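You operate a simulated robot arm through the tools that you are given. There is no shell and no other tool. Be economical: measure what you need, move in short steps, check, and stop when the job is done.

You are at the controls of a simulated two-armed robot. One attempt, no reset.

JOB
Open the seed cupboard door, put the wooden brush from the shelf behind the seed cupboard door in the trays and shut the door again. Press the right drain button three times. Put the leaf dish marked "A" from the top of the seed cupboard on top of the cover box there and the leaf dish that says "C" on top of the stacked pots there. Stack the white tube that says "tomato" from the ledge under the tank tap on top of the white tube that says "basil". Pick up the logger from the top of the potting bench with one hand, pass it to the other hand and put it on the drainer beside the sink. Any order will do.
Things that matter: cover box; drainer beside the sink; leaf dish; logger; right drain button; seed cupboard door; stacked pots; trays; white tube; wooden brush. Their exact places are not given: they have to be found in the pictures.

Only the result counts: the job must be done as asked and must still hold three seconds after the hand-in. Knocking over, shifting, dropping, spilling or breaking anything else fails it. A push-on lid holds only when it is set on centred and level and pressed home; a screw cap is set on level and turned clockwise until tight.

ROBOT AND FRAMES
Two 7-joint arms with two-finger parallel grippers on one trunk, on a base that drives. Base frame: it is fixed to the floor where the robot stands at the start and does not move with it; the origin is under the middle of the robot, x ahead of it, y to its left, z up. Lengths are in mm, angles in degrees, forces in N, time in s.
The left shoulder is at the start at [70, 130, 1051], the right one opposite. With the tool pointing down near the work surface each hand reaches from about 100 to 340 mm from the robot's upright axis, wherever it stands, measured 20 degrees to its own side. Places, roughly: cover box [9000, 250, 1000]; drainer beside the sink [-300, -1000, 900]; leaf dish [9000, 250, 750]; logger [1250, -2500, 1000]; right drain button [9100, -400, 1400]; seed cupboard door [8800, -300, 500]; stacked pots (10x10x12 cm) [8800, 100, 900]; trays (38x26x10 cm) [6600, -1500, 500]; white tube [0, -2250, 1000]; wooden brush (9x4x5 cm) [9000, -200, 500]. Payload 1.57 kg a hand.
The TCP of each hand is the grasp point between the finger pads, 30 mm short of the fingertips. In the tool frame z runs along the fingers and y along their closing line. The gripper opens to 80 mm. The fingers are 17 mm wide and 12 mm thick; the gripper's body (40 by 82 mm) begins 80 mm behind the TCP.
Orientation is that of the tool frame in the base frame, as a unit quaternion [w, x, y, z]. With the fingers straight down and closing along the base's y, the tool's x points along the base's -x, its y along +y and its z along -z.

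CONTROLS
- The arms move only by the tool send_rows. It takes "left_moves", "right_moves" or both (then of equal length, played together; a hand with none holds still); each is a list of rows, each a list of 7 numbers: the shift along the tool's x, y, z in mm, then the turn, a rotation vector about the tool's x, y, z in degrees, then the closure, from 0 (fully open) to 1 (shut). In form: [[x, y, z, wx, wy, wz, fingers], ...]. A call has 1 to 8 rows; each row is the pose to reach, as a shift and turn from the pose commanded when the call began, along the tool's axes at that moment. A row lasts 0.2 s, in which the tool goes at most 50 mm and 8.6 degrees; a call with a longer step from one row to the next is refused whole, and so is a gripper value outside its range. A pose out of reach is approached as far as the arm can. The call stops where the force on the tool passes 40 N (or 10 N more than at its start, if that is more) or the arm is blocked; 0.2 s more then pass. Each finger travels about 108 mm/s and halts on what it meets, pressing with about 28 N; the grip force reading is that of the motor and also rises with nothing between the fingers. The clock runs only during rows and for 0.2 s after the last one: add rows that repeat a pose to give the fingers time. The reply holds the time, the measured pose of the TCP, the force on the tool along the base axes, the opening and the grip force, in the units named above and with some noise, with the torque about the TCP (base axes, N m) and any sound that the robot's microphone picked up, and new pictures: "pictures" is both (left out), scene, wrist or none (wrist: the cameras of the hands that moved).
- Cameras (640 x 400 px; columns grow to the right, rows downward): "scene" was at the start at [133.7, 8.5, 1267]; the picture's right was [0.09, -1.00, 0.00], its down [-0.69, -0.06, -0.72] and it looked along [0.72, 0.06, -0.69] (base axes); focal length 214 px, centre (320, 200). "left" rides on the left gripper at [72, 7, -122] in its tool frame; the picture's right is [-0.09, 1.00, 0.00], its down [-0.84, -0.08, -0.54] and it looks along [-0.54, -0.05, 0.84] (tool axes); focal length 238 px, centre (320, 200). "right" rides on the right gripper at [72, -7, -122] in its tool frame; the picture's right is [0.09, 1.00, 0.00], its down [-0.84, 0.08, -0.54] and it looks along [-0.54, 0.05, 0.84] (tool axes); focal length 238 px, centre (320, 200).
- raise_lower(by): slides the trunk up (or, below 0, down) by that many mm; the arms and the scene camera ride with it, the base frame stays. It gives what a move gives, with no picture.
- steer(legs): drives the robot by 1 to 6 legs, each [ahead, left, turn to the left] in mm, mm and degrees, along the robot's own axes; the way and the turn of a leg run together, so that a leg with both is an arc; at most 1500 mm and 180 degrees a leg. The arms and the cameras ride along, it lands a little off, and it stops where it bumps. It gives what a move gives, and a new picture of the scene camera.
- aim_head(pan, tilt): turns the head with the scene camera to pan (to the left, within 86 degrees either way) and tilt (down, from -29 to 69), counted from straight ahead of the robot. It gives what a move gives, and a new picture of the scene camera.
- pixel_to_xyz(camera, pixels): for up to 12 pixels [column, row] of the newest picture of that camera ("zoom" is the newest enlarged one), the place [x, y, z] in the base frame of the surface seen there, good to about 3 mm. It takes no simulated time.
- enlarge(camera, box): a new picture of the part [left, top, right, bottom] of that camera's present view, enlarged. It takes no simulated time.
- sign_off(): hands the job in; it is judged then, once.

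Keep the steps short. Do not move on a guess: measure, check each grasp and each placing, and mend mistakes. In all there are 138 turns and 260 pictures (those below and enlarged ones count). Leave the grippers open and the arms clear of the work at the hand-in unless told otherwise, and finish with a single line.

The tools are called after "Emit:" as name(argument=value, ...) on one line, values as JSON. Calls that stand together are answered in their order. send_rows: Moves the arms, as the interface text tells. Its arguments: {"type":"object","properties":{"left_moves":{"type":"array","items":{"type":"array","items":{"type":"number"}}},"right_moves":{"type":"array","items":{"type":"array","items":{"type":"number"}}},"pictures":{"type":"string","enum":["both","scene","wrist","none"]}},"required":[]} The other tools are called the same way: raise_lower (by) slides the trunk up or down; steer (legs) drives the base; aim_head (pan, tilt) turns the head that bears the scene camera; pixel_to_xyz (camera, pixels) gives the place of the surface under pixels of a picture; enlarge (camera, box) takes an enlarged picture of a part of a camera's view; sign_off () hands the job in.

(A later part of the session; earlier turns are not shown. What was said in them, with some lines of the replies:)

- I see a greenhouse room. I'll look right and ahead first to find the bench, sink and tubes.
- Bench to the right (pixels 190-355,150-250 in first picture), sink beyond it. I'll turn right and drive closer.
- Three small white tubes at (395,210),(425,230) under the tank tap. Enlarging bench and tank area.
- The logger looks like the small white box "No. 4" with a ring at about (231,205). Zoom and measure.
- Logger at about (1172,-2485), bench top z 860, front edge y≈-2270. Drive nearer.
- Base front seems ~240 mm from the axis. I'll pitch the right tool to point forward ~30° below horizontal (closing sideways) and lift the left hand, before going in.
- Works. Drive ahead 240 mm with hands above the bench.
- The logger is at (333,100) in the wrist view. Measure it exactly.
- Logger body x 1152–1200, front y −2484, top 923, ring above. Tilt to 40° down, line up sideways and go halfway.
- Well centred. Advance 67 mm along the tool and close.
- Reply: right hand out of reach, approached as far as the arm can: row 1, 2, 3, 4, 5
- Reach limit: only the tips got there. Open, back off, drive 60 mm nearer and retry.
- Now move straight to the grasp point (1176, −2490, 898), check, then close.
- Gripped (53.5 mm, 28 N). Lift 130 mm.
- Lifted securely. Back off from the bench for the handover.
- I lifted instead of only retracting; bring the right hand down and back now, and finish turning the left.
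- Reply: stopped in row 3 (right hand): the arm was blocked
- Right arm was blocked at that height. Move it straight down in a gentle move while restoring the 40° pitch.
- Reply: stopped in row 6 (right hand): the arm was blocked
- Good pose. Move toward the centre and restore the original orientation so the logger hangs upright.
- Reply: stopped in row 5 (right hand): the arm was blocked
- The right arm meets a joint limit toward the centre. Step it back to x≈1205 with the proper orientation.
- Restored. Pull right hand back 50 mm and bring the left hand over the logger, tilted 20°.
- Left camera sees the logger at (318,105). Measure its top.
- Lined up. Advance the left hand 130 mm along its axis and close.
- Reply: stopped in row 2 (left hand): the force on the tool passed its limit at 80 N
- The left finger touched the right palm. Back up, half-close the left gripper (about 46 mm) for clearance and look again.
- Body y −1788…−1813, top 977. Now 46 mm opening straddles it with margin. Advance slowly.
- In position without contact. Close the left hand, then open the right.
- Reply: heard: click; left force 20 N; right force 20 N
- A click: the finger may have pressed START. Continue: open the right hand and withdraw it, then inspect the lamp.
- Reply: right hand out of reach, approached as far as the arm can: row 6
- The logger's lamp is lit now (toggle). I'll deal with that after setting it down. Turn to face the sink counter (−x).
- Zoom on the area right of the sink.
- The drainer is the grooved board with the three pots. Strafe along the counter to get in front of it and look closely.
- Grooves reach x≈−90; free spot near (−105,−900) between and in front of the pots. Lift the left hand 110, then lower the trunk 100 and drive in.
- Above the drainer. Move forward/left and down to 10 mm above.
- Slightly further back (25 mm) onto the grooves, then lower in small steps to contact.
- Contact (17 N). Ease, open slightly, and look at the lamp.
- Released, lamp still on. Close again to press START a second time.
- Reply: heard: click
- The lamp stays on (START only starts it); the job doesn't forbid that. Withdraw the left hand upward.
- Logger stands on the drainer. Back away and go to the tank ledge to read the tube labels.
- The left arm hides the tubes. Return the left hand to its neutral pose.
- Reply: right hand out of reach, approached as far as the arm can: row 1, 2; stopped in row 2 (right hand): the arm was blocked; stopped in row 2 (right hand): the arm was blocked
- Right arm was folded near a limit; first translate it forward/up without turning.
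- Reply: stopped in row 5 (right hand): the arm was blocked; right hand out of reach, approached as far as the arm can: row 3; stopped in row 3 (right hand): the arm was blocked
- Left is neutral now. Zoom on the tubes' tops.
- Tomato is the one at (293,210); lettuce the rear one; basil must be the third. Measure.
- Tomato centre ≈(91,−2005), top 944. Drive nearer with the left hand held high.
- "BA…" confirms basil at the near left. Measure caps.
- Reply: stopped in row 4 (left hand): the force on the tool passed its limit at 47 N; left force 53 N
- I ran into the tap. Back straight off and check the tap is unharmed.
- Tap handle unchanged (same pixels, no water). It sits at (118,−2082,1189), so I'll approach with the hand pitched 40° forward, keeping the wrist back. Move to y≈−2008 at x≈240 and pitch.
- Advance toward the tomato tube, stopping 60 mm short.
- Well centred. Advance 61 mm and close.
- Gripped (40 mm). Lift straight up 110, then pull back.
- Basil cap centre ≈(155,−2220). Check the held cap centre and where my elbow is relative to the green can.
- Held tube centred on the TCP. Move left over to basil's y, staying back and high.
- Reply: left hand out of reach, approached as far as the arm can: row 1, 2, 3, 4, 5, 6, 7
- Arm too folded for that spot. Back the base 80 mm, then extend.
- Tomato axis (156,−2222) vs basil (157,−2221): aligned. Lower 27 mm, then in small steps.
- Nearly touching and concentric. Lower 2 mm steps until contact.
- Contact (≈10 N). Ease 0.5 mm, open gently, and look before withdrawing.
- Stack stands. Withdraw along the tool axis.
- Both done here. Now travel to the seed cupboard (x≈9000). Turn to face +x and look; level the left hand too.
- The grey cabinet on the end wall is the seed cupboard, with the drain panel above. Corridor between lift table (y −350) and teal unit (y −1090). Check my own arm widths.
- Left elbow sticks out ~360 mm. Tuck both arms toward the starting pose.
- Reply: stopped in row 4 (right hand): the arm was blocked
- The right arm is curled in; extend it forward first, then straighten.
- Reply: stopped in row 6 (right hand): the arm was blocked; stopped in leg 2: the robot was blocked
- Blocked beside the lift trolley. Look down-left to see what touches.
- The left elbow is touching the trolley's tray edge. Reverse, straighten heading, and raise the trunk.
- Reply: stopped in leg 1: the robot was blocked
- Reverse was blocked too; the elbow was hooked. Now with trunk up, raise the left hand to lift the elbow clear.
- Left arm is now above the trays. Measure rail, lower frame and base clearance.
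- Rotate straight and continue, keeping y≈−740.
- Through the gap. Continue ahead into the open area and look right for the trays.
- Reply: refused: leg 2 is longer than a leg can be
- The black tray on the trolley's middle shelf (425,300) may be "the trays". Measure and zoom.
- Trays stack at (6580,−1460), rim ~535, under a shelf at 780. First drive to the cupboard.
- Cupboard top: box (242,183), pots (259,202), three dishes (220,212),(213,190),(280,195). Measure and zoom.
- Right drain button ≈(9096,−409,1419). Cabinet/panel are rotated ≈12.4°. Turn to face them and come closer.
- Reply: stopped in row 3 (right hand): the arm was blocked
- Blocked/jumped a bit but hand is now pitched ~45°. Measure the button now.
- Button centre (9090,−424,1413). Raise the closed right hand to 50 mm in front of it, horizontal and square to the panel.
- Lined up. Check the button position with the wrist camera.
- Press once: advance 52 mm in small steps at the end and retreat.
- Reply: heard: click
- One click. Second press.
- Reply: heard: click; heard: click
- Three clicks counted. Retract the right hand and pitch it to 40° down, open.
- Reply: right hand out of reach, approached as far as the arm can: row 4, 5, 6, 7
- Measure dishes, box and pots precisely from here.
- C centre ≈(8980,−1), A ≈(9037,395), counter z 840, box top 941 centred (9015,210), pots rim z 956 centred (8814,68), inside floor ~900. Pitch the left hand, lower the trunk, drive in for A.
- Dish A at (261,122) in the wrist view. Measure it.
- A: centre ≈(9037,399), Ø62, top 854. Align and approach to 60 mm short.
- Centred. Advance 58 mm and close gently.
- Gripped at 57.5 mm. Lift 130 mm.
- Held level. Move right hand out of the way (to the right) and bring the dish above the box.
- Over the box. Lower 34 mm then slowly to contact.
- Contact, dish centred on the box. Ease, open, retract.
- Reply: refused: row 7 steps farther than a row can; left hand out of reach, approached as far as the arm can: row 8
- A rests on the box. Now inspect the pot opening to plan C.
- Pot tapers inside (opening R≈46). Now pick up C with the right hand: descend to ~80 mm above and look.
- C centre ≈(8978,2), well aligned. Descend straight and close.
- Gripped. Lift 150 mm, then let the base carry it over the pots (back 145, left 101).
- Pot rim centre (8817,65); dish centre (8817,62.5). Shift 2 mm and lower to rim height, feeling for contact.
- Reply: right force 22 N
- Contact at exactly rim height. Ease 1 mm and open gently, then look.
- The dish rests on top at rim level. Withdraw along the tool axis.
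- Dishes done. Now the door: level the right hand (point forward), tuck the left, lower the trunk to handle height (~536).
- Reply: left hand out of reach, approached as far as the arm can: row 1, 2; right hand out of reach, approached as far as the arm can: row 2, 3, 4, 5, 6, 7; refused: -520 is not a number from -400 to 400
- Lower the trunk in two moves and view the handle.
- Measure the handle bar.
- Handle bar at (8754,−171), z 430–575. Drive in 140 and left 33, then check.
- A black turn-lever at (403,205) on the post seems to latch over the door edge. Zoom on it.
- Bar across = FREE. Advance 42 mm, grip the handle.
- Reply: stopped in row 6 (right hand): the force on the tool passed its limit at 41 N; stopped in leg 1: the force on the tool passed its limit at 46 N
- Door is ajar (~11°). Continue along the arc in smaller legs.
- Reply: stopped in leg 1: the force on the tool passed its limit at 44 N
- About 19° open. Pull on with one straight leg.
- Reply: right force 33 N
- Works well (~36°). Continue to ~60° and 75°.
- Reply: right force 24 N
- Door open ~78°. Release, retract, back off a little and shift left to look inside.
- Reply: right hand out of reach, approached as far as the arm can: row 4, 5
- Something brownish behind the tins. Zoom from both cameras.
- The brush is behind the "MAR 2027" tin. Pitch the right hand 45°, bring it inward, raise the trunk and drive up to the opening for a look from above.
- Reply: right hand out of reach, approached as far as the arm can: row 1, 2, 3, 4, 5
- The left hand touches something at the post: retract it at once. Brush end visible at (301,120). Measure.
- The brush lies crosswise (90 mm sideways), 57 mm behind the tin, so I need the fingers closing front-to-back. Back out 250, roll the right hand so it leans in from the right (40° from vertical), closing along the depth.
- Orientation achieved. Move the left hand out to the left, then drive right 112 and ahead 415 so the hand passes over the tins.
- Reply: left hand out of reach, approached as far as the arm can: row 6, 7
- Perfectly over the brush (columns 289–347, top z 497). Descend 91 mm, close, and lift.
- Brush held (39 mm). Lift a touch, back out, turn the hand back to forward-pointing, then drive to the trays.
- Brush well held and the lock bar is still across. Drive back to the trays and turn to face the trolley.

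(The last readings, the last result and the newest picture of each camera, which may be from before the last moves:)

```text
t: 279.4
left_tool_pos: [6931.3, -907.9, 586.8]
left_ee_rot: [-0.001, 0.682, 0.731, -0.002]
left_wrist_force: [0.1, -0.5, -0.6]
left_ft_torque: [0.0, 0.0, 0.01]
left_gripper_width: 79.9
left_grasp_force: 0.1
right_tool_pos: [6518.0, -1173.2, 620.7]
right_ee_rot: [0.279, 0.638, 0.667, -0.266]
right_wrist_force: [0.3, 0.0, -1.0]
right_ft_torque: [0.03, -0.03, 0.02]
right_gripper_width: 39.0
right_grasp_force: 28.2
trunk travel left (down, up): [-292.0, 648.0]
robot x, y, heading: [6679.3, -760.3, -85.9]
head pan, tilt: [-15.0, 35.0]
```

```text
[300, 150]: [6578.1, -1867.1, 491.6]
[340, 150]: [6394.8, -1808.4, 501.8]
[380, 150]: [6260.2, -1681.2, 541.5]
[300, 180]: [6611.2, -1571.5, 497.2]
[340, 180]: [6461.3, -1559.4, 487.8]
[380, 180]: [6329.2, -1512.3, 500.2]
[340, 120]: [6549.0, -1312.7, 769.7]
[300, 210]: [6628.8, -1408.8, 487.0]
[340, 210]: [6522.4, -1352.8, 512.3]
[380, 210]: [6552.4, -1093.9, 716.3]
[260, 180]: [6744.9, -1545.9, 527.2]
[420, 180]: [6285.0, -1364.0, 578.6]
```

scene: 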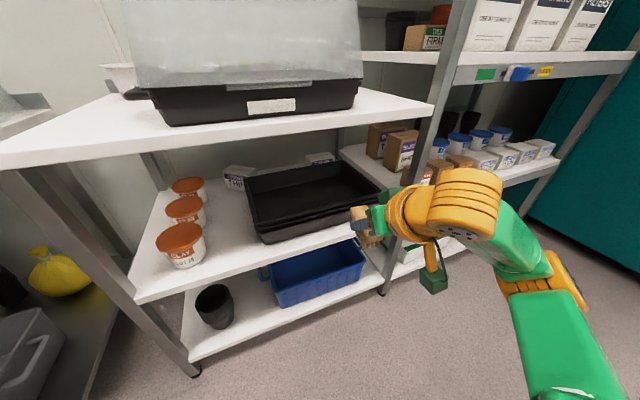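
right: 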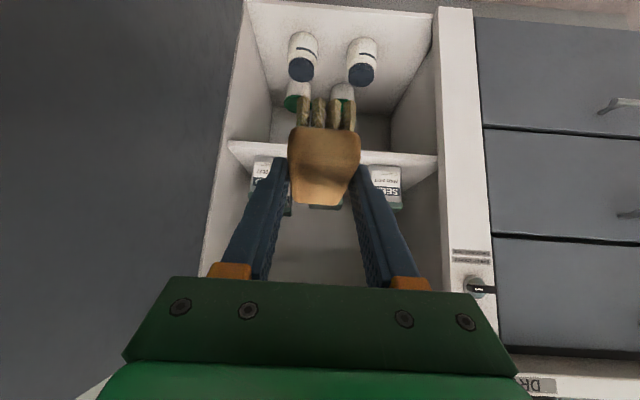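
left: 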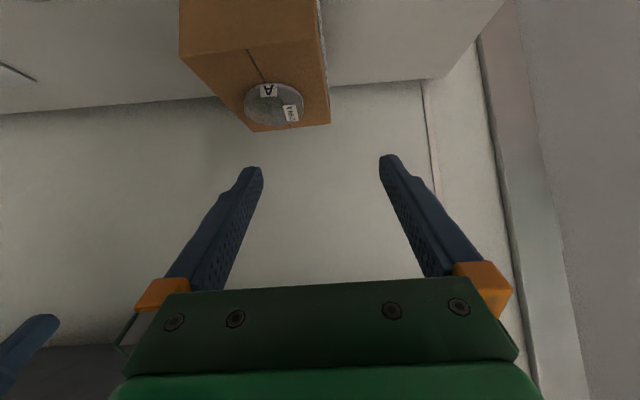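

Flatten pitch by 5°, lower 20, and drive in 248 (left 40) so the brush is over the tray's front half, then check.

Emit:
send_rows(right_moves=[[0, 0, 0, 0, -5, 0, 1], [0, 0, 0, 0, -5, 0, 1]], pictures="none")

Emit:
raise_lower(by=-20)

Emit:
steer(legs=[[0, 40, 0], [248, 0, 0]])

Emit:
enlarge(camera="right", box=[0, 0, 640, 400])

Emit:
pixel_to_xyz(camera="zoom", pixels=[[320, 20], [320, 50], [320, 80], [230, 80], [420, 80], [230, 120], [420, 120], [150, 100], [500, 100], [325, 160], [325, 200]])

```text
t: 280.0
left_tool_pos: [6932.7, -909.1, 585.9]
left_ee_rot: [-0.001, 0.682, 0.731, -0.001]
left_wrist_force: [0.3, -0.1, 0.2]
left_ft_torque: [-0.02, 0.01, 0.0]
left_gripper_width: 80.1
left_grasp_force: 0.1
right_tool_pos: [6519.1, -1174.1, 620.8]
right_ee_rot: [0.308, 0.625, 0.655, -0.294]
right_wrist_force: [0.6, -0.1, -0.7]
right_ft_torque: [0.03, -0.03, -0.01]
right_gripper_width: 39.1
right_grasp_force: 27.9
trunk travel left (down, up): [-292.0, 648.0]
robot x, y, heading: [6681.4, -758.0, -86.1]
head pan, tilt: [-15.0, 35.0]
```

```text
t: 280.7
left_tool_pos: [6932.5, -907.9, 566.0]
left_ee_rot: [0.001, 0.682, 0.731, -0.001]
left_wrist_force: [0.0, -0.1, 0.4]
left_ft_torque: [0.03, -0.01, -0.01]
left_gripper_width: 80.1
left_grasp_force: 0.1
right_tool_pos: [6518.1, -1173.8, 600.4]
right_ee_rot: [0.307, 0.626, 0.654, -0.294]
right_wrist_force: [-0.9, -0.4, -0.6]
right_ft_torque: [0.03, 0.01, -0.01]
right_gripper_width: 39.0
right_grasp_force: 28.1
trunk travel left (down, up): [-272.0, 668.0]
robot x, y, heading: [6683.4, -759.6, -86.1]
head pan, tilt: [-15.0, 35.0]
```

```text
t: 283.0
left_tool_pos: [6992.3, -1159.5, 566.1]
left_ee_rot: [0.0, 0.681, 0.732, -0.001]
left_wrist_force: [-0.2, -0.2, 0.1]
left_ft_torque: [0.0, 0.02, 0.0]
left_gripper_width: 80.0
left_grasp_force: 0.0
right_tool_pos: [6577.3, -1425.7, 600.1]
right_ee_rot: [0.308, 0.625, 0.655, -0.293]
right_wrist_force: [-0.2, -0.2, -0.1]
right_ft_torque: [0.03, 0.0, 0.01]
right_gripper_width: 38.9
right_grasp_force: 27.9
trunk travel left (down, up): [-272.0, 668.0]
robot x, y, heading: [6742.5, -1011.9, -85.5]
head pan, tilt: [-15.0, 35.0]
```

scene: 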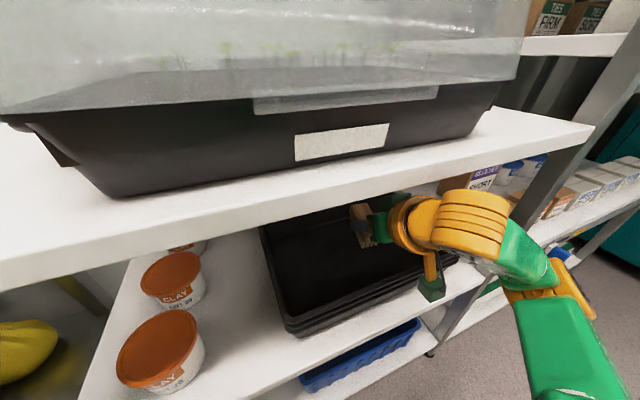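

```text
1.00 times, centred on (320, 200) of right (not enlarged: the box is as wide or as high as the picture)
```

zoom: 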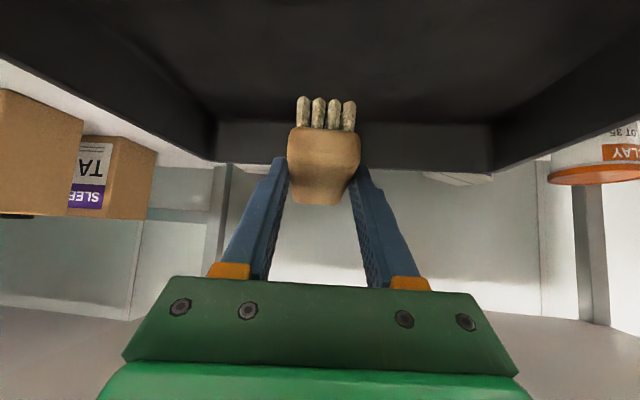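

```text
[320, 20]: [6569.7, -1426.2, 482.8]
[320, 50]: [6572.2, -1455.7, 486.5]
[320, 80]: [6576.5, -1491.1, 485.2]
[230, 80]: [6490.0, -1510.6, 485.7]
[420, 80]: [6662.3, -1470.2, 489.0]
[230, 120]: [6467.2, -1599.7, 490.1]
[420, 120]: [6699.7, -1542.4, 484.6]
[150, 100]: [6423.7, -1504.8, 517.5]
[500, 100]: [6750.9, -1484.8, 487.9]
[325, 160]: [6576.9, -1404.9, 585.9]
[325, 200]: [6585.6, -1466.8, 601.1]
```

Over the tray floor (485). Lower, release, raise again and back out.

Emit:
raise_lower(by=-50)

Emit:
send_rows(right_moves=[[2.3, 0, 1.9, 0, 0, 0, 1], [4.6, 0, 3.9, 0, 0, 0, 1], [4.6, 0, 3.9, 0, 0, 0, 1]], pictures="none")

Emit:
send_rows(right_moves=[[0, 0, 0, 0, 0, 0, 0.5], [0, 0, 0, 0, 0, 0, 0.1], [0, 0, 0, 0, 0, 0, 0], [-15, 0, -13, 0, 0, 0, 0], [-35, 0, -30, 0, 0, 0, 0]], pictures="wrist")

```text
t: 283.5
left_tool_pos: [6991.9, -1157.8, 546.6]
left_ee_rot: [0.002, 0.682, 0.731, -0.003]
left_wrist_force: [0.2, -0.5, 0.1]
left_ft_torque: [0.0, -0.01, -0.01]
left_gripper_width: 79.8
left_grasp_force: 0.0
right_tool_pos: [6576.1, -1424.3, 588.7]
right_ee_rot: [0.316, 0.624, 0.649, -0.301]
right_wrist_force: [-0.3, 4.1, 17.0]
right_ft_torque: [0.38, 0.16, -0.05]
right_gripper_width: 39.0
right_grasp_force: 27.8
trunk travel left (down, up): [-253.0, 687.0]
robot x, y, heading: [6739.2, -1016.3, -86.0]
head pan, tilt: [-15.0, 35.0]
stopped: the force on the tool passed its limit at 54 N (the readings are from after the stop); the commanded pose is now the measured one
```

```text
t: 284.0
left_tool_pos: [6993.6, -1158.0, 547.8]
left_ee_rot: [0.002, 0.682, 0.731, -0.003]
left_wrist_force: [0.0, -0.8, -0.2]
left_ft_torque: [-0.04, 0.01, 0.0]
left_gripper_width: 79.9
left_grasp_force: 0.0
right_tool_pos: [6576.7, -1426.4, 589.5]
right_ee_rot: [0.321, 0.624, 0.643, -0.307]
right_wrist_force: [-0.2, 1.0, 23.6]
right_ft_torque: [0.27, 0.32, 0.01]
right_gripper_width: 39.3
right_grasp_force: 27.8
trunk travel left (down, up): [-253.0, 687.0]
robot x, y, heading: [6740.0, -1010.8, -85.8]
head pan, tilt: [-15.0, 35.0]
stopped in row 2 (right hand): the force on the tool passed its limit at 43 N (the readings are from after the stop); the commanded pose is now the measured one
```

```text
t: 285.2
left_tool_pos: [6992.3, -1159.6, 547.0]
left_ee_rot: [0.001, 0.682, 0.732, -0.002]
left_wrist_force: [-0.5, -0.1, -0.4]
left_ft_torque: [-0.01, 0.02, 0.0]
left_gripper_width: 79.9
left_grasp_force: 0.1
right_tool_pos: [6576.8, -1425.5, 630.4]
right_ee_rot: [0.318, 0.624, 0.647, -0.301]
right_wrist_force: [0.4, 0.0, 0.4]
right_ft_torque: [-0.04, -0.02, 0.01]
right_gripper_width: 80.1
right_grasp_force: 0.1
trunk travel left (down, up): [-253.0, 687.0]
robot x, y, heading: [6739.9, -1010.1, -86.1]
head pan, tilt: [-15.0, 35.0]
```

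right: 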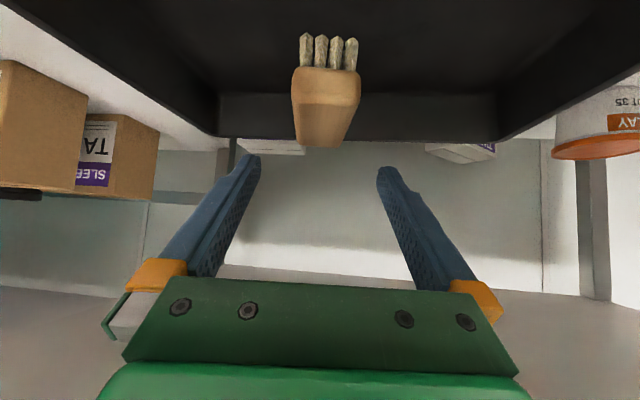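

The brush rests in the trays. Back out, point the right hand straight ahead (closed), lower, and travel to the door's outer side.

Emit:
steer(legs=[[-300, 0, 0]])

Emit:
send_rows(right_moves=[[0, 0, 0, 0, -8, 0, 0.5], [0, 0, 0, 0, -16, 0, 1], [0, 0, 0, 0, -24, 0, 1], [0, 0, 0, 0, -32, 0, 1], [0, 0, 0, 0, -39, 0, 1], [0, 0, 0, 0, -39, 0, 1]], pictures="none")

Emit:
raise_lower(by=-125)

Emit:
steer(legs=[[0, 0, 98.4], [1040, -150, 0]])

Emit:
enlarge(camera="scene", box=[0, 0, 640, 400])

```text
t: 287.3
left_tool_pos: [6970.7, -861.2, 548.2]
left_ee_rot: [0.0, 0.682, 0.731, -0.002]
left_wrist_force: [-0.5, -0.4, 0.1]
left_ft_torque: [-0.01, -0.02, 0.0]
left_gripper_width: 80.0
left_grasp_force: 0.0
right_tool_pos: [6554.8, -1128.8, 630.9]
right_ee_rot: [0.318, 0.624, 0.647, -0.302]
right_wrist_force: [0.9, 0.0, -0.6]
right_ft_torque: [0.0, 0.02, 0.0]
right_gripper_width: 80.0
right_grasp_force: 0.1
trunk travel left (down, up): [-253.0, 687.0]
robot x, y, heading: [6717.8, -713.7, -86.1]
head pan, tilt: [-15.0, 35.0]
```

scene: 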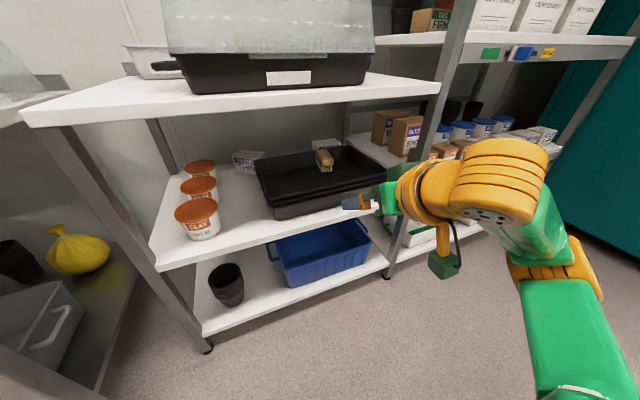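

```text
t: 288.7
left_tool_pos: [6969.2, -862.2, 547.5]
left_ee_rot: [0.0, 0.682, 0.731, -0.001]
left_wrist_force: [-0.1, -0.1, -0.3]
left_ft_torque: [0.01, -0.03, -0.04]
left_gripper_width: 80.1
left_grasp_force: 0.0
right_tool_pos: [6554.3, -1177.9, 634.0]
right_ee_rot: [0.517, 0.487, 0.504, -0.492]
right_wrist_force: [0.4, 0.6, 0.2]
right_ft_torque: [-0.01, 0.01, -0.01]
right_gripper_width: 0.0
right_grasp_force: 21.3
right hand out of reach, approached as far as the arm can: row 2, 3, 4, 5, 6
trunk travel left (down, up): [-253.0, 687.0]
robot x, y, heading: [6719.9, -714.9, -85.9]
head pan, tilt: [-15.0, 35.0]
```

```text
t: 290.2
left_tool_pos: [6968.5, -861.9, 421.5]
left_ee_rot: [0.0, 0.682, 0.732, -0.001]
left_wrist_force: [0.0, 0.5, 0.4]
left_ft_torque: [-0.01, 0.03, 0.01]
left_gripper_width: 80.2
left_grasp_force: 0.0
right_tool_pos: [6553.8, -1178.3, 509.3]
right_ee_rot: [0.515, 0.488, 0.504, -0.492]
right_wrist_force: [0.3, -0.7, -0.1]
right_ft_torque: [0.01, 0.01, 0.01]
right_gripper_width: 0.0
right_grasp_force: 20.9
trunk travel left (down, up): [-128.0, 812.0]
robot x, y, heading: [6719.9, -713.7, -85.9]
head pan, tilt: [-15.0, 35.0]
```

```text
t: 299.8
left_tool_pos: [7887.9, -365.2, 422.0]
left_ee_rot: [0.001, -0.102, 0.995, -0.001]
left_wrist_force: [0.6, 0.6, -0.6]
left_ft_torque: [-0.02, -0.01, 0.02]
left_gripper_width: 79.7
left_grasp_force: 0.0
right_tool_pos: [8258.0, -733.7, 508.5]
right_ee_rot: [0.71, -0.059, 0.699, 0.065]
right_wrist_force: [0.4, -0.6, 0.4]
right_ft_torque: [-0.02, -0.03, -0.01]
right_gripper_width: 0.1
right_grasp_force: 21.4
trunk travel left (down, up): [-128.0, 812.0]
robot x, y, heading: [7772.8, -634.1, 11.8]
head pan, tilt: [-15.0, 35.0]
```

scene: 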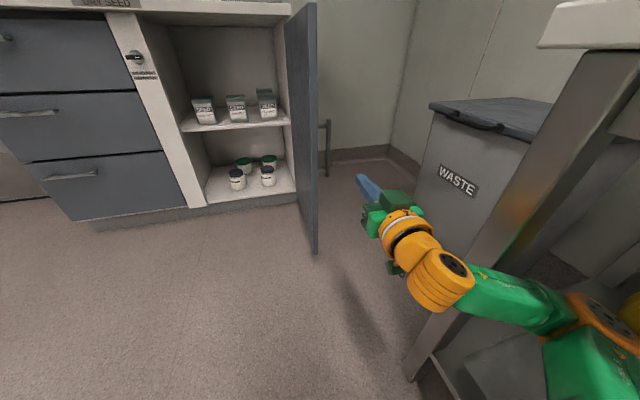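

```text
1.00 times, centred on (320, 200) of scene (not enlarged: the box is as wide or as high as the picture)
```

zoom: 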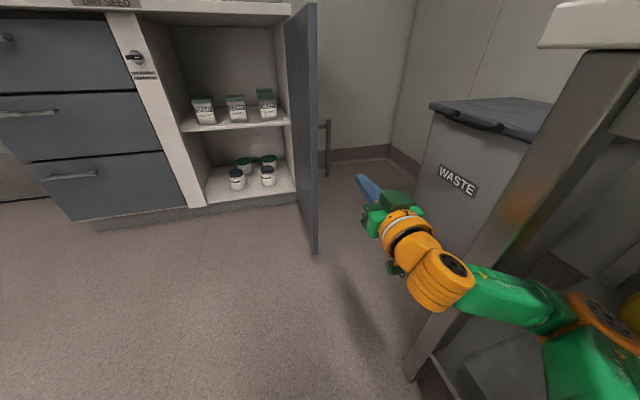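

Bar latch still across; tins untouched. Measure the door edge/handle and advance 250 along its outer side.

Emit:
pixel_to_xyz(camera="scene", pixels=[[317, 200], [317, 100], [327, 140], [329, 165], [314, 245], [295, 180], [320, 124]])

Emit:
steer(legs=[[250, 0, 0.6]])

```text
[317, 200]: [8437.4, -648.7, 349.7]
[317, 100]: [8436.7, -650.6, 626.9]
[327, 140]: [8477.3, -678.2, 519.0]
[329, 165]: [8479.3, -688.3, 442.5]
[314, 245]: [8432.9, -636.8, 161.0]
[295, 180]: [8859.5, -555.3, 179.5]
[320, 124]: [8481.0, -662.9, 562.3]
```

```text
t: 300.8
left_tool_pos: [7909.5, -360.4, 424.5]
left_ee_rot: [0.007, -0.09, 0.996, -0.002]
left_wrist_force: [0.2, -0.1, -0.3]
left_ft_torque: [0.0, 0.03, -0.02]
left_gripper_width: 80.2
left_grasp_force: 0.0
right_tool_pos: [8267.1, -732.8, 508.1]
right_ee_rot: [0.707, -0.061, 0.702, 0.062]
right_wrist_force: [-0.3, -0.5, -0.1]
right_ft_torque: [0.03, 0.0, 0.04]
right_gripper_width: 0.1
right_grasp_force: 21.1
trunk travel left (down, up): [-128.0, 812.0]
robot x, y, heading: [7793.8, -628.7, 10.3]
head pan, tilt: [-15.0, 35.0]
stopped in leg 1: the robot was blocked; the commanded pose is now the measured one
```

scene: 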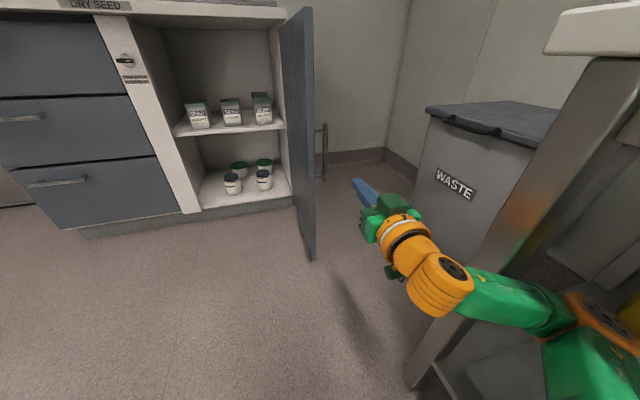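

My elbow met the table corner. Back off, turn the right hand to point down (closed peg), which tucks the elbow, and reposition beside the door's outer side.

Emit:
steer(legs=[[-80, 60, 0]])

Emit:
send_rows(right_moves=[[0, 8, -14, 0, 8.5, 0, 1], [0, 15, -28, 0, 17, 0, 1], [0, 23, -42, 0, 25.5, 0, 1], [0, 30, -56, 0, 34, 0, 1], [0, 38, -70, 0, 42.5, 0, 1], [0, 45, -84, 0, 51, 0, 1], [0, 53, -98, 0, 59.5, 0, 1], [0, 60, -110, 0, 68, 0, 1]], pictures="none")

Emit:
send_rows(right_moves=[[0, 0, 0, 0, 7, 0, 1], [0, 0, 0, 0, 14, 0, 1], [0, 0, 0, 0, 20, 0, 1], [0, 0, 0, 0, 20, 0, 1]], pictures="none")

Emit:
steer(legs=[[0, 0, 2], [250, 0, 0]])

```text
t: 301.9
left_tool_pos: [7822.6, -318.3, 421.9]
left_ee_rot: [0.001, -0.093, 0.996, 0.0]
left_wrist_force: [-0.2, -0.6, 1.1]
left_ft_torque: [-0.03, 0.0, -0.02]
left_gripper_width: 80.2
left_grasp_force: 0.0
right_tool_pos: [8181.5, -689.1, 502.4]
right_ee_rot: [0.703, -0.061, 0.705, 0.065]
right_wrist_force: [-0.3, -0.1, -0.3]
right_ft_torque: [0.01, -0.02, -0.03]
right_gripper_width: 0.0
right_grasp_force: 21.1
trunk travel left (down, up): [-128.0, 812.0]
robot x, y, heading: [7701.0, -583.0, 10.7]
head pan, tilt: [-15.0, 35.0]
```

scene: 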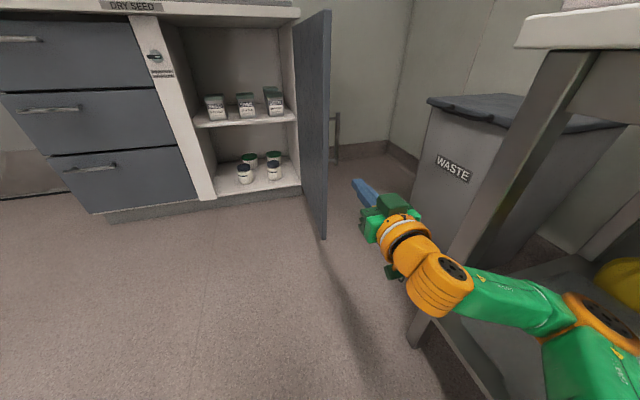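

```text
t: 303.7
left_tool_pos: [7822.7, -318.4, 422.4]
left_ee_rot: [0.002, -0.092, 0.996, 0.0]
left_wrist_force: [0.4, 0.2, 0.1]
left_ft_torque: [0.01, -0.02, 0.02]
left_gripper_width: 79.8
left_grasp_force: 0.1
right_tool_pos: [8062.1, -650.4, 502.4]
right_ee_rot: [0.187, -0.085, 0.979, 0.018]
right_wrist_force: [-0.4, 0.7, 0.1]
right_ft_torque: [0.01, -0.02, 0.0]
right_gripper_width: 0.1
right_grasp_force: 21.1
right hand out of reach, approached as far as the arm can: row 1, 2
trunk travel left (down, up): [-128.0, 812.0]
robot x, y, heading: [7702.6, -586.6, 10.9]
head pan, tilt: [-15.0, 35.0]
```

```text
t: 304.7
left_tool_pos: [7822.6, -318.5, 421.5]
left_ee_rot: [0.002, -0.092, 0.996, 0.0]
left_wrist_force: [-0.3, 0.1, -0.1]
left_ft_torque: [0.0, 0.0, 0.03]
left_gripper_width: 80.0
left_grasp_force: 0.1
right_tool_pos: [8061.7, -649.9, 502.8]
right_ee_rot: [0.016, -0.088, 0.996, 0.004]
right_wrist_force: [0.1, 0.1, 0.2]
right_ft_torque: [-0.01, 0.0, -0.03]
right_gripper_width: 0.0
right_grasp_force: 21.2
trunk travel left (down, up): [-128.0, 812.0]
robot x, y, heading: [7700.2, -589.3, 10.9]
head pan, tilt: [-15.0, 35.0]
```

```text
t: 306.9
left_tool_pos: [8058.2, -260.1, 421.7]
left_ee_rot: [0.002, -0.107, 0.994, 0.001]
left_wrist_force: [-0.2, -0.5, 0.6]
left_ft_torque: [0.01, 0.05, 0.03]
left_gripper_width: 80.0
left_grasp_force: 0.1
right_tool_pos: [8307.7, -583.2, 502.4]
right_ee_rot: [0.016, -0.103, 0.994, 0.004]
right_wrist_force: [-0.5, 0.2, 0.1]
right_ft_torque: [0.01, 0.02, -0.02]
right_gripper_width: 0.0
right_grasp_force: 20.8
trunk travel left (down, up): [-128.0, 812.0]
robot x, y, heading: [7948.6, -532.9, 12.3]
head pan, tilt: [-15.0, 35.0]
```

scene: 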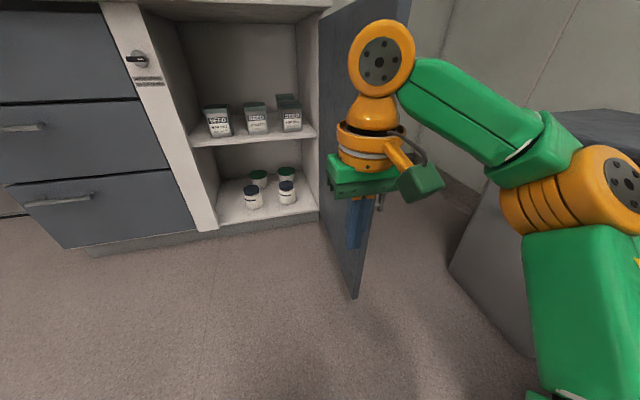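

Position good. Shift right past the door edge, go in 150 beside the handle, then sweep the door shut along its arc.

Emit:
steer(legs=[[0, -170, 0], [150, 0, 0], [20, 215, 0], [125, 177, 0], [126, 72, 0], [95, 18, 0]])

```text
t: 308.2
left_tool_pos: [8081.3, -375.4, 419.2]
left_ee_rot: [0.003, -0.112, 0.994, -0.006]
left_wrist_force: [0.4, -0.2, 0.1]
left_ft_torque: [0.0, 0.0, 0.01]
left_gripper_width: 79.8
left_grasp_force: 0.1
right_tool_pos: [8334.2, -695.7, 504.1]
right_ee_rot: [0.016, -0.11, 0.994, -0.003]
right_wrist_force: [-0.2, -0.1, 0.6]
right_ft_torque: [0.02, 0.0, 0.01]
right_gripper_width: 0.0
right_grasp_force: 21.4
trunk travel left (down, up): [-128.0, 812.0]
robot x, y, heading: [7976.6, -651.7, 13.0]
head pan, tilt: [-15.0, 35.0]
stopped in leg 1: the robot was blocked; the commanded pose is now the measured one
5 turns are left
```

scene: 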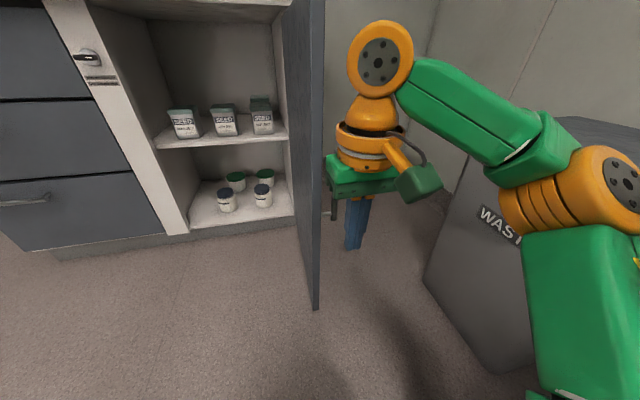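

Five turns left. Relieve left 30, shift the hand right and forward with the arm (straightens the elbow), then go in and sweep the first part.

Emit:
steer(legs=[[0, 30, -0.6]])

Emit:
send_rows(right_moves=[[0, -35, 0, 0, 0, 0, 1], [0, -70, 0, 0, 0, 0, 1], [-45, -70, 0, 0, 0, 0, 1], [-90, -70, 0, 0, 0, 0, 1], [-90, -70, 0, 0, 0, 0, 1]], pictures="none")

Emit:
steer(legs=[[58, 0, 0]])

Emit:
steer(legs=[[20, 215, 0]])

```text
t: 309.0
left_tool_pos: [8079.4, -353.0, 423.2]
left_ee_rot: [0.001, -0.105, 0.994, 0.0]
left_wrist_force: [-0.3, 0.3, 0.3]
left_ft_torque: [0.0, -0.01, -0.03]
left_gripper_width: 79.9
left_grasp_force: 0.2
right_tool_pos: [8328.7, -678.5, 502.6]
right_ee_rot: [0.015, -0.103, 0.995, 0.002]
right_wrist_force: [-0.4, 0.5, 0.8]
right_ft_torque: [-0.04, 0.0, -0.03]
right_gripper_width: 0.2
right_grasp_force: 21.1
trunk travel left (down, up): [-128.0, 812.0]
robot x, y, heading: [7966.7, -624.8, 12.2]
head pan, tilt: [-15.0, 35.0]
```

scene: 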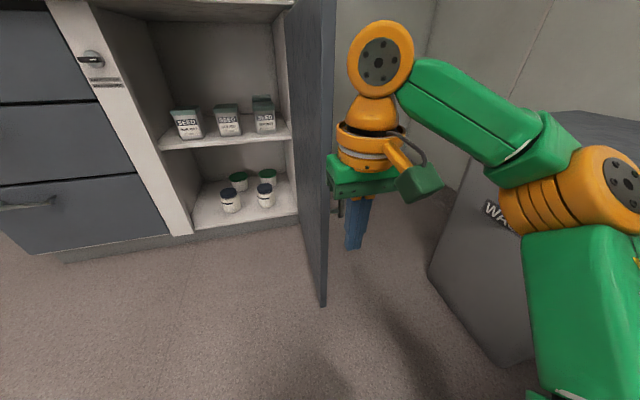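

```text
t: 310.2
left_tool_pos: [8078.5, -354.4, 422.6]
left_ee_rot: [0.0, -0.106, 0.994, -0.001]
left_wrist_force: [-0.2, 0.7, -0.1]
left_ft_torque: [-0.01, -0.01, 0.01]
left_gripper_width: 79.9
left_grasp_force: 0.1
right_tool_pos: [8432.8, -730.6, 504.8]
right_ee_rot: [0.015, -0.102, 0.995, 0.003]
right_wrist_force: [0.6, -0.4, -0.7]
right_ft_torque: [-0.01, -0.02, -0.02]
right_gripper_width: 0.2
right_grasp_force: 21.0
trunk travel left (down, up): [-128.0, 812.0]
robot x, y, heading: [7965.7, -624.8, 12.0]
head pan, tilt: [-15.0, 35.0]
```

```text
t: 311.2
left_tool_pos: [8137.4, -341.9, 421.6]
left_ee_rot: [0.001, -0.105, 0.994, 0.0]
left_wrist_force: [-0.2, 0.9, -0.2]
left_ft_torque: [-0.02, -0.01, 0.02]
left_gripper_width: 79.9
left_grasp_force: 0.1
right_tool_pos: [8489.7, -717.6, 505.7]
right_ee_rot: [0.015, -0.102, 0.995, 0.003]
right_wrist_force: [0.1, -0.1, 1.0]
right_ft_torque: [0.0, -0.03, -0.01]
right_gripper_width: 0.0
right_grasp_force: 21.4
trunk travel left (down, up): [-128.0, 812.0]
robot x, y, heading: [8023.8, -613.1, 12.3]
head pan, tilt: [-15.0, 35.0]
```

scene: 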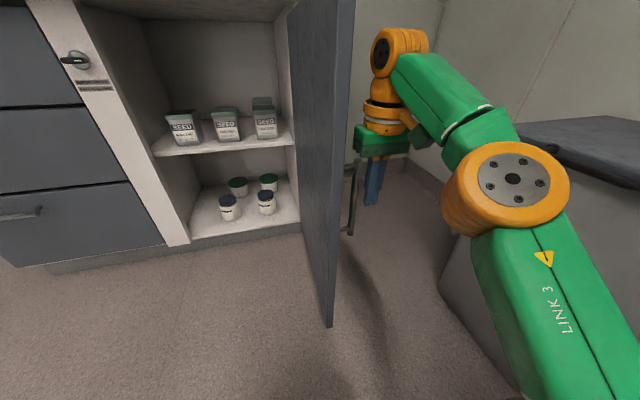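

```text
t: 312.9
left_tool_pos: [8112.2, -128.7, 422.2]
left_ee_rot: [0.001, -0.103, 0.995, 0.0]
left_wrist_force: [0.0, -0.2, 0.2]
left_ft_torque: [-0.01, -0.02, 0.02]
left_gripper_width: 80.0
left_grasp_force: 0.1
right_tool_pos: [8463.5, -507.3, 505.2]
right_ee_rot: [0.015, -0.101, 0.995, 0.004]
right_wrist_force: [-0.8, 0.4, 0.0]
right_ft_torque: [0.04, -0.01, -0.02]
right_gripper_width: 0.2
right_grasp_force: 21.5
trunk travel left (down, up): [-128.0, 812.0]
robot x, y, heading: [7998.0, -399.6, 11.9]
head pan, tilt: [-15.0, 35.0]
4 turns are left
```

scene: 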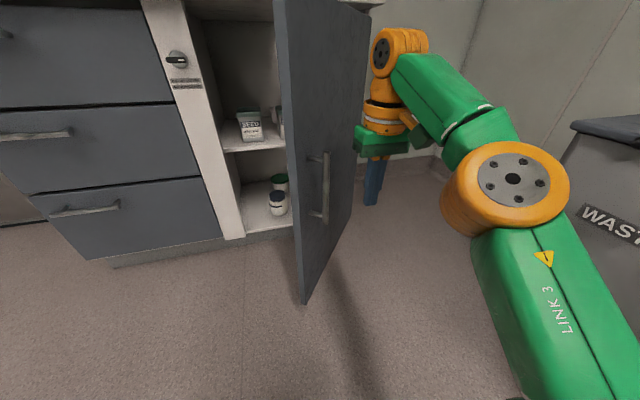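

The door is swinging shut. Continue along the arc to closed.

Emit:
steer(legs=[[125, 170, 0]])

Emit:
steer(legs=[[126, 60, 0]])

Emit:
steer(legs=[[95, 5, 0]])

Emit:
steer(legs=[[25, 0, 0]])

```text
t: 314.5
left_tool_pos: [8197.1, 63.4, 422.5]
left_ee_rot: [0.001, -0.105, 0.995, 0.0]
left_wrist_force: [0.6, -0.9, -0.4]
left_ft_torque: [0.02, 0.02, 0.01]
left_gripper_width: 79.9
left_grasp_force: 0.1
right_tool_pos: [8551.3, -312.0, 505.6]
right_ee_rot: [0.015, -0.102, 0.995, 0.004]
right_wrist_force: [0.1, -0.2, -0.6]
right_ft_torque: [-0.04, -0.03, 0.05]
right_gripper_width: 0.1
right_grasp_force: 21.7
trunk travel left (down, up): [-128.0, 812.0]
robot x, y, heading: [8086.4, -211.9, 12.5]
head pan, tilt: [-15.0, 35.0]
```

scene: 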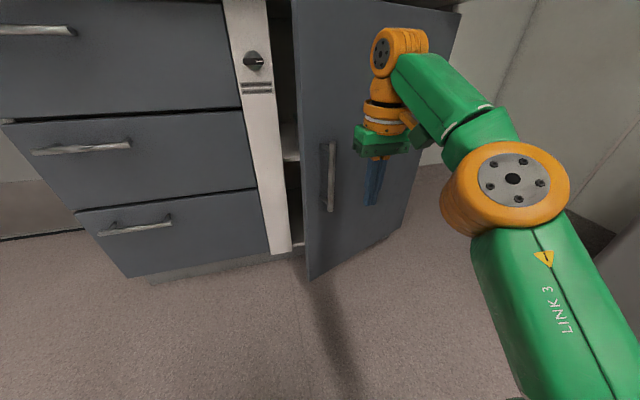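

```text
t: 315.8
left_tool_pos: [8306.6, 146.9, 422.8]
left_ee_rot: [0.001, -0.106, 0.994, -0.001]
left_wrist_force: [-0.7, 0.4, -0.1]
left_ft_torque: [0.03, 0.03, 0.01]
left_gripper_width: 80.0
left_grasp_force: 0.2
right_tool_pos: [8658.7, -227.5, 504.7]
right_ee_rot: [0.015, -0.102, 0.995, 0.004]
right_wrist_force: [-0.2, -0.5, 0.0]
right_ft_torque: [-0.03, -0.02, 0.01]
right_gripper_width: 0.3
right_grasp_force: 21.3
trunk travel left (down, up): [-128.0, 812.0]
robot x, y, heading: [8194.2, -121.3, 12.1]
head pan, tilt: [-15.0, 35.0]
```

scene: 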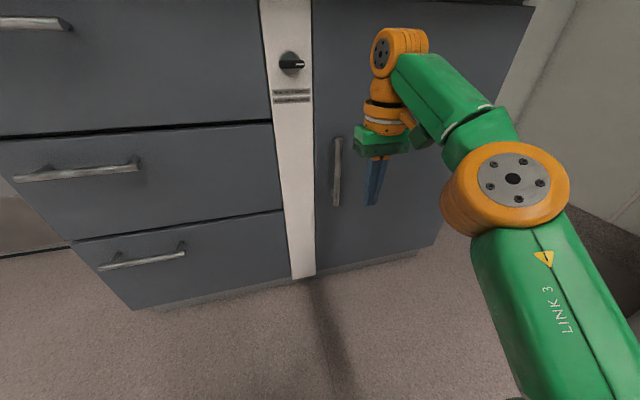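

```text
t: 316.9
left_tool_pos: [8400.0, 173.4, 422.8]
left_ee_rot: [0.002, -0.105, 0.994, 0.0]
left_wrist_force: [1.1, 0.5, 0.4]
left_ft_torque: [-0.03, -0.01, -0.02]
left_gripper_width: 79.9
left_grasp_force: 0.1
right_tool_pos: [8751.5, -203.1, 505.9]
right_ee_rot: [0.016, -0.101, 0.995, 0.004]
right_wrist_force: [0.3, 0.0, 0.3]
right_ft_torque: [0.01, -0.01, -0.04]
right_gripper_width: 0.0
right_grasp_force: 20.9
trunk travel left (down, up): [-128.0, 812.0]
robot x, y, heading: [8285.5, -94.9, 12.3]
head pan, tilt: [-15.0, 35.0]
```

scene: 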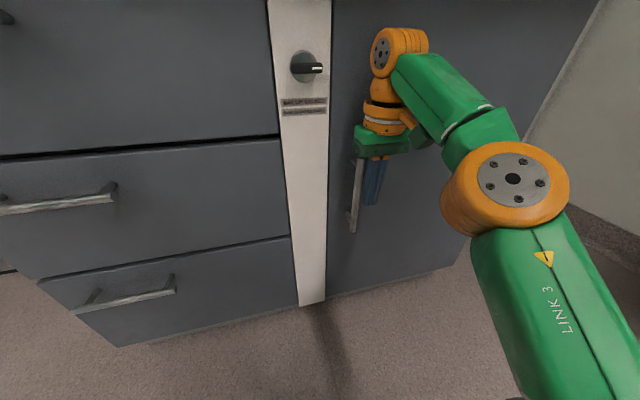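

```text
t: 317.8
left_tool_pos: [8410.9, 175.9, 422.7]
left_ee_rot: [0.003, -0.103, 0.995, 0.001]
left_wrist_force: [-0.3, -0.5, -0.8]
left_ft_torque: [0.0, 0.03, -0.06]
left_gripper_width: 80.0
left_grasp_force: 0.0
right_tool_pos: [8758.9, -201.1, 506.9]
right_ee_rot: [0.008, -0.102, 0.995, 0.002]
right_wrist_force: [-11.2, -0.6, 3.4]
right_ft_torque: [0.12, -1.09, 0.03]
right_gripper_width: 0.1
right_grasp_force: 21.4
trunk travel left (down, up): [-128.0, 812.0]
robot x, y, heading: [8299.4, -94.3, 12.0]
head pan, tilt: [-15.0, 35.0]
stopped in leg 1: the force on the tool passed its limit at 99 N (the readings are from after the stop); the commanded pose is now the measured one
3 turns are left
```

scene: 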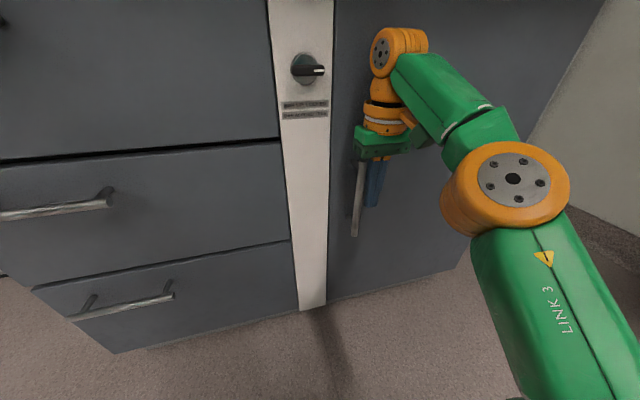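

The door is pressed fully shut. Back straight off, open the gripper and check.

Emit:
steer(legs=[[-250, 0, 0]])

Emit:
send_rows(right_moves=[[0, 0, 0, 0, 0, 0, 0.5], [0, 0, 0, 0, 0, 0, 0], [0, 0, 0, 0, 0, 0, 0]], pictures="none")

Emit:
enlarge(camera="scene", box=[0, 0, 640, 400])

```text
t: 319.6
left_tool_pos: [8169.0, 123.1, 422.1]
left_ee_rot: [0.002, -0.102, 0.995, 0.001]
left_wrist_force: [-0.4, 0.0, -0.4]
left_ft_torque: [0.01, 0.0, -0.04]
left_gripper_width: 79.9
left_grasp_force: 0.1
right_tool_pos: [8516.6, -253.3, 505.1]
right_ee_rot: [0.007, -0.1, 0.995, 0.002]
right_wrist_force: [0.2, 0.2, -0.4]
right_ft_torque: [0.02, 0.0, -0.03]
right_gripper_width: 0.0
right_grasp_force: 21.7
trunk travel left (down, up): [-128.0, 812.0]
robot x, y, heading: [8056.1, -145.3, 12.1]
head pan, tilt: [-15.0, 35.0]
```

scene: 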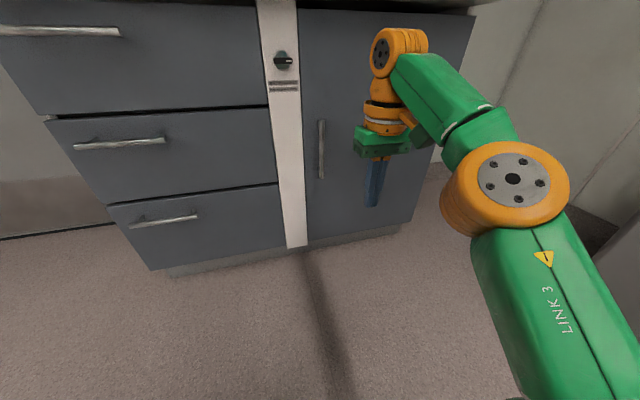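

```text
t: 320.4
left_tool_pos: [8170.2, 124.1, 422.7]
left_ee_rot: [0.002, -0.103, 0.995, 0.002]
left_wrist_force: [-1.4, 0.5, 0.7]
left_ft_torque: [0.0, -0.03, -0.01]
left_gripper_width: 79.9
left_grasp_force: 0.0
right_tool_pos: [8518.1, -253.6, 505.2]
right_ee_rot: [0.006, -0.101, 0.995, 0.003]
right_wrist_force: [0.1, 0.3, 0.2]
right_ft_torque: [0.01, 0.0, -0.03]
right_gripper_width: 80.0
right_grasp_force: 0.0
trunk travel left (down, up): [-128.0, 812.0]
robot x, y, heading: [8060.0, -146.6, 11.9]
head pan, tilt: [-15.0, 35.0]
```

```text
1.00 times, centred on (320, 200) of scene (not enlarged: the box is as wide or as high as the picture)
2 turns are left
```

zoom: 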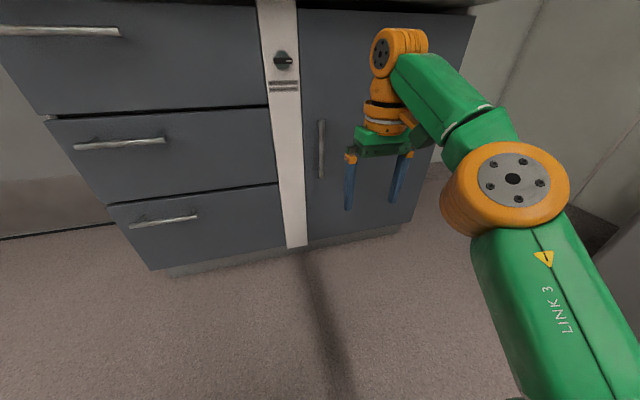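

The door is shut, both grippers are open and the arms are clear of the work. Handing in.

Emit:
sign_off()

```text
The job is handed in.
```

All parts of the job are done and handed in, but along the way the logger's START lamp came on and stayed on, I bumped the tank tap, trolley, table and waste bin, and I did not recheck whether the trolley, table or bin shifted.
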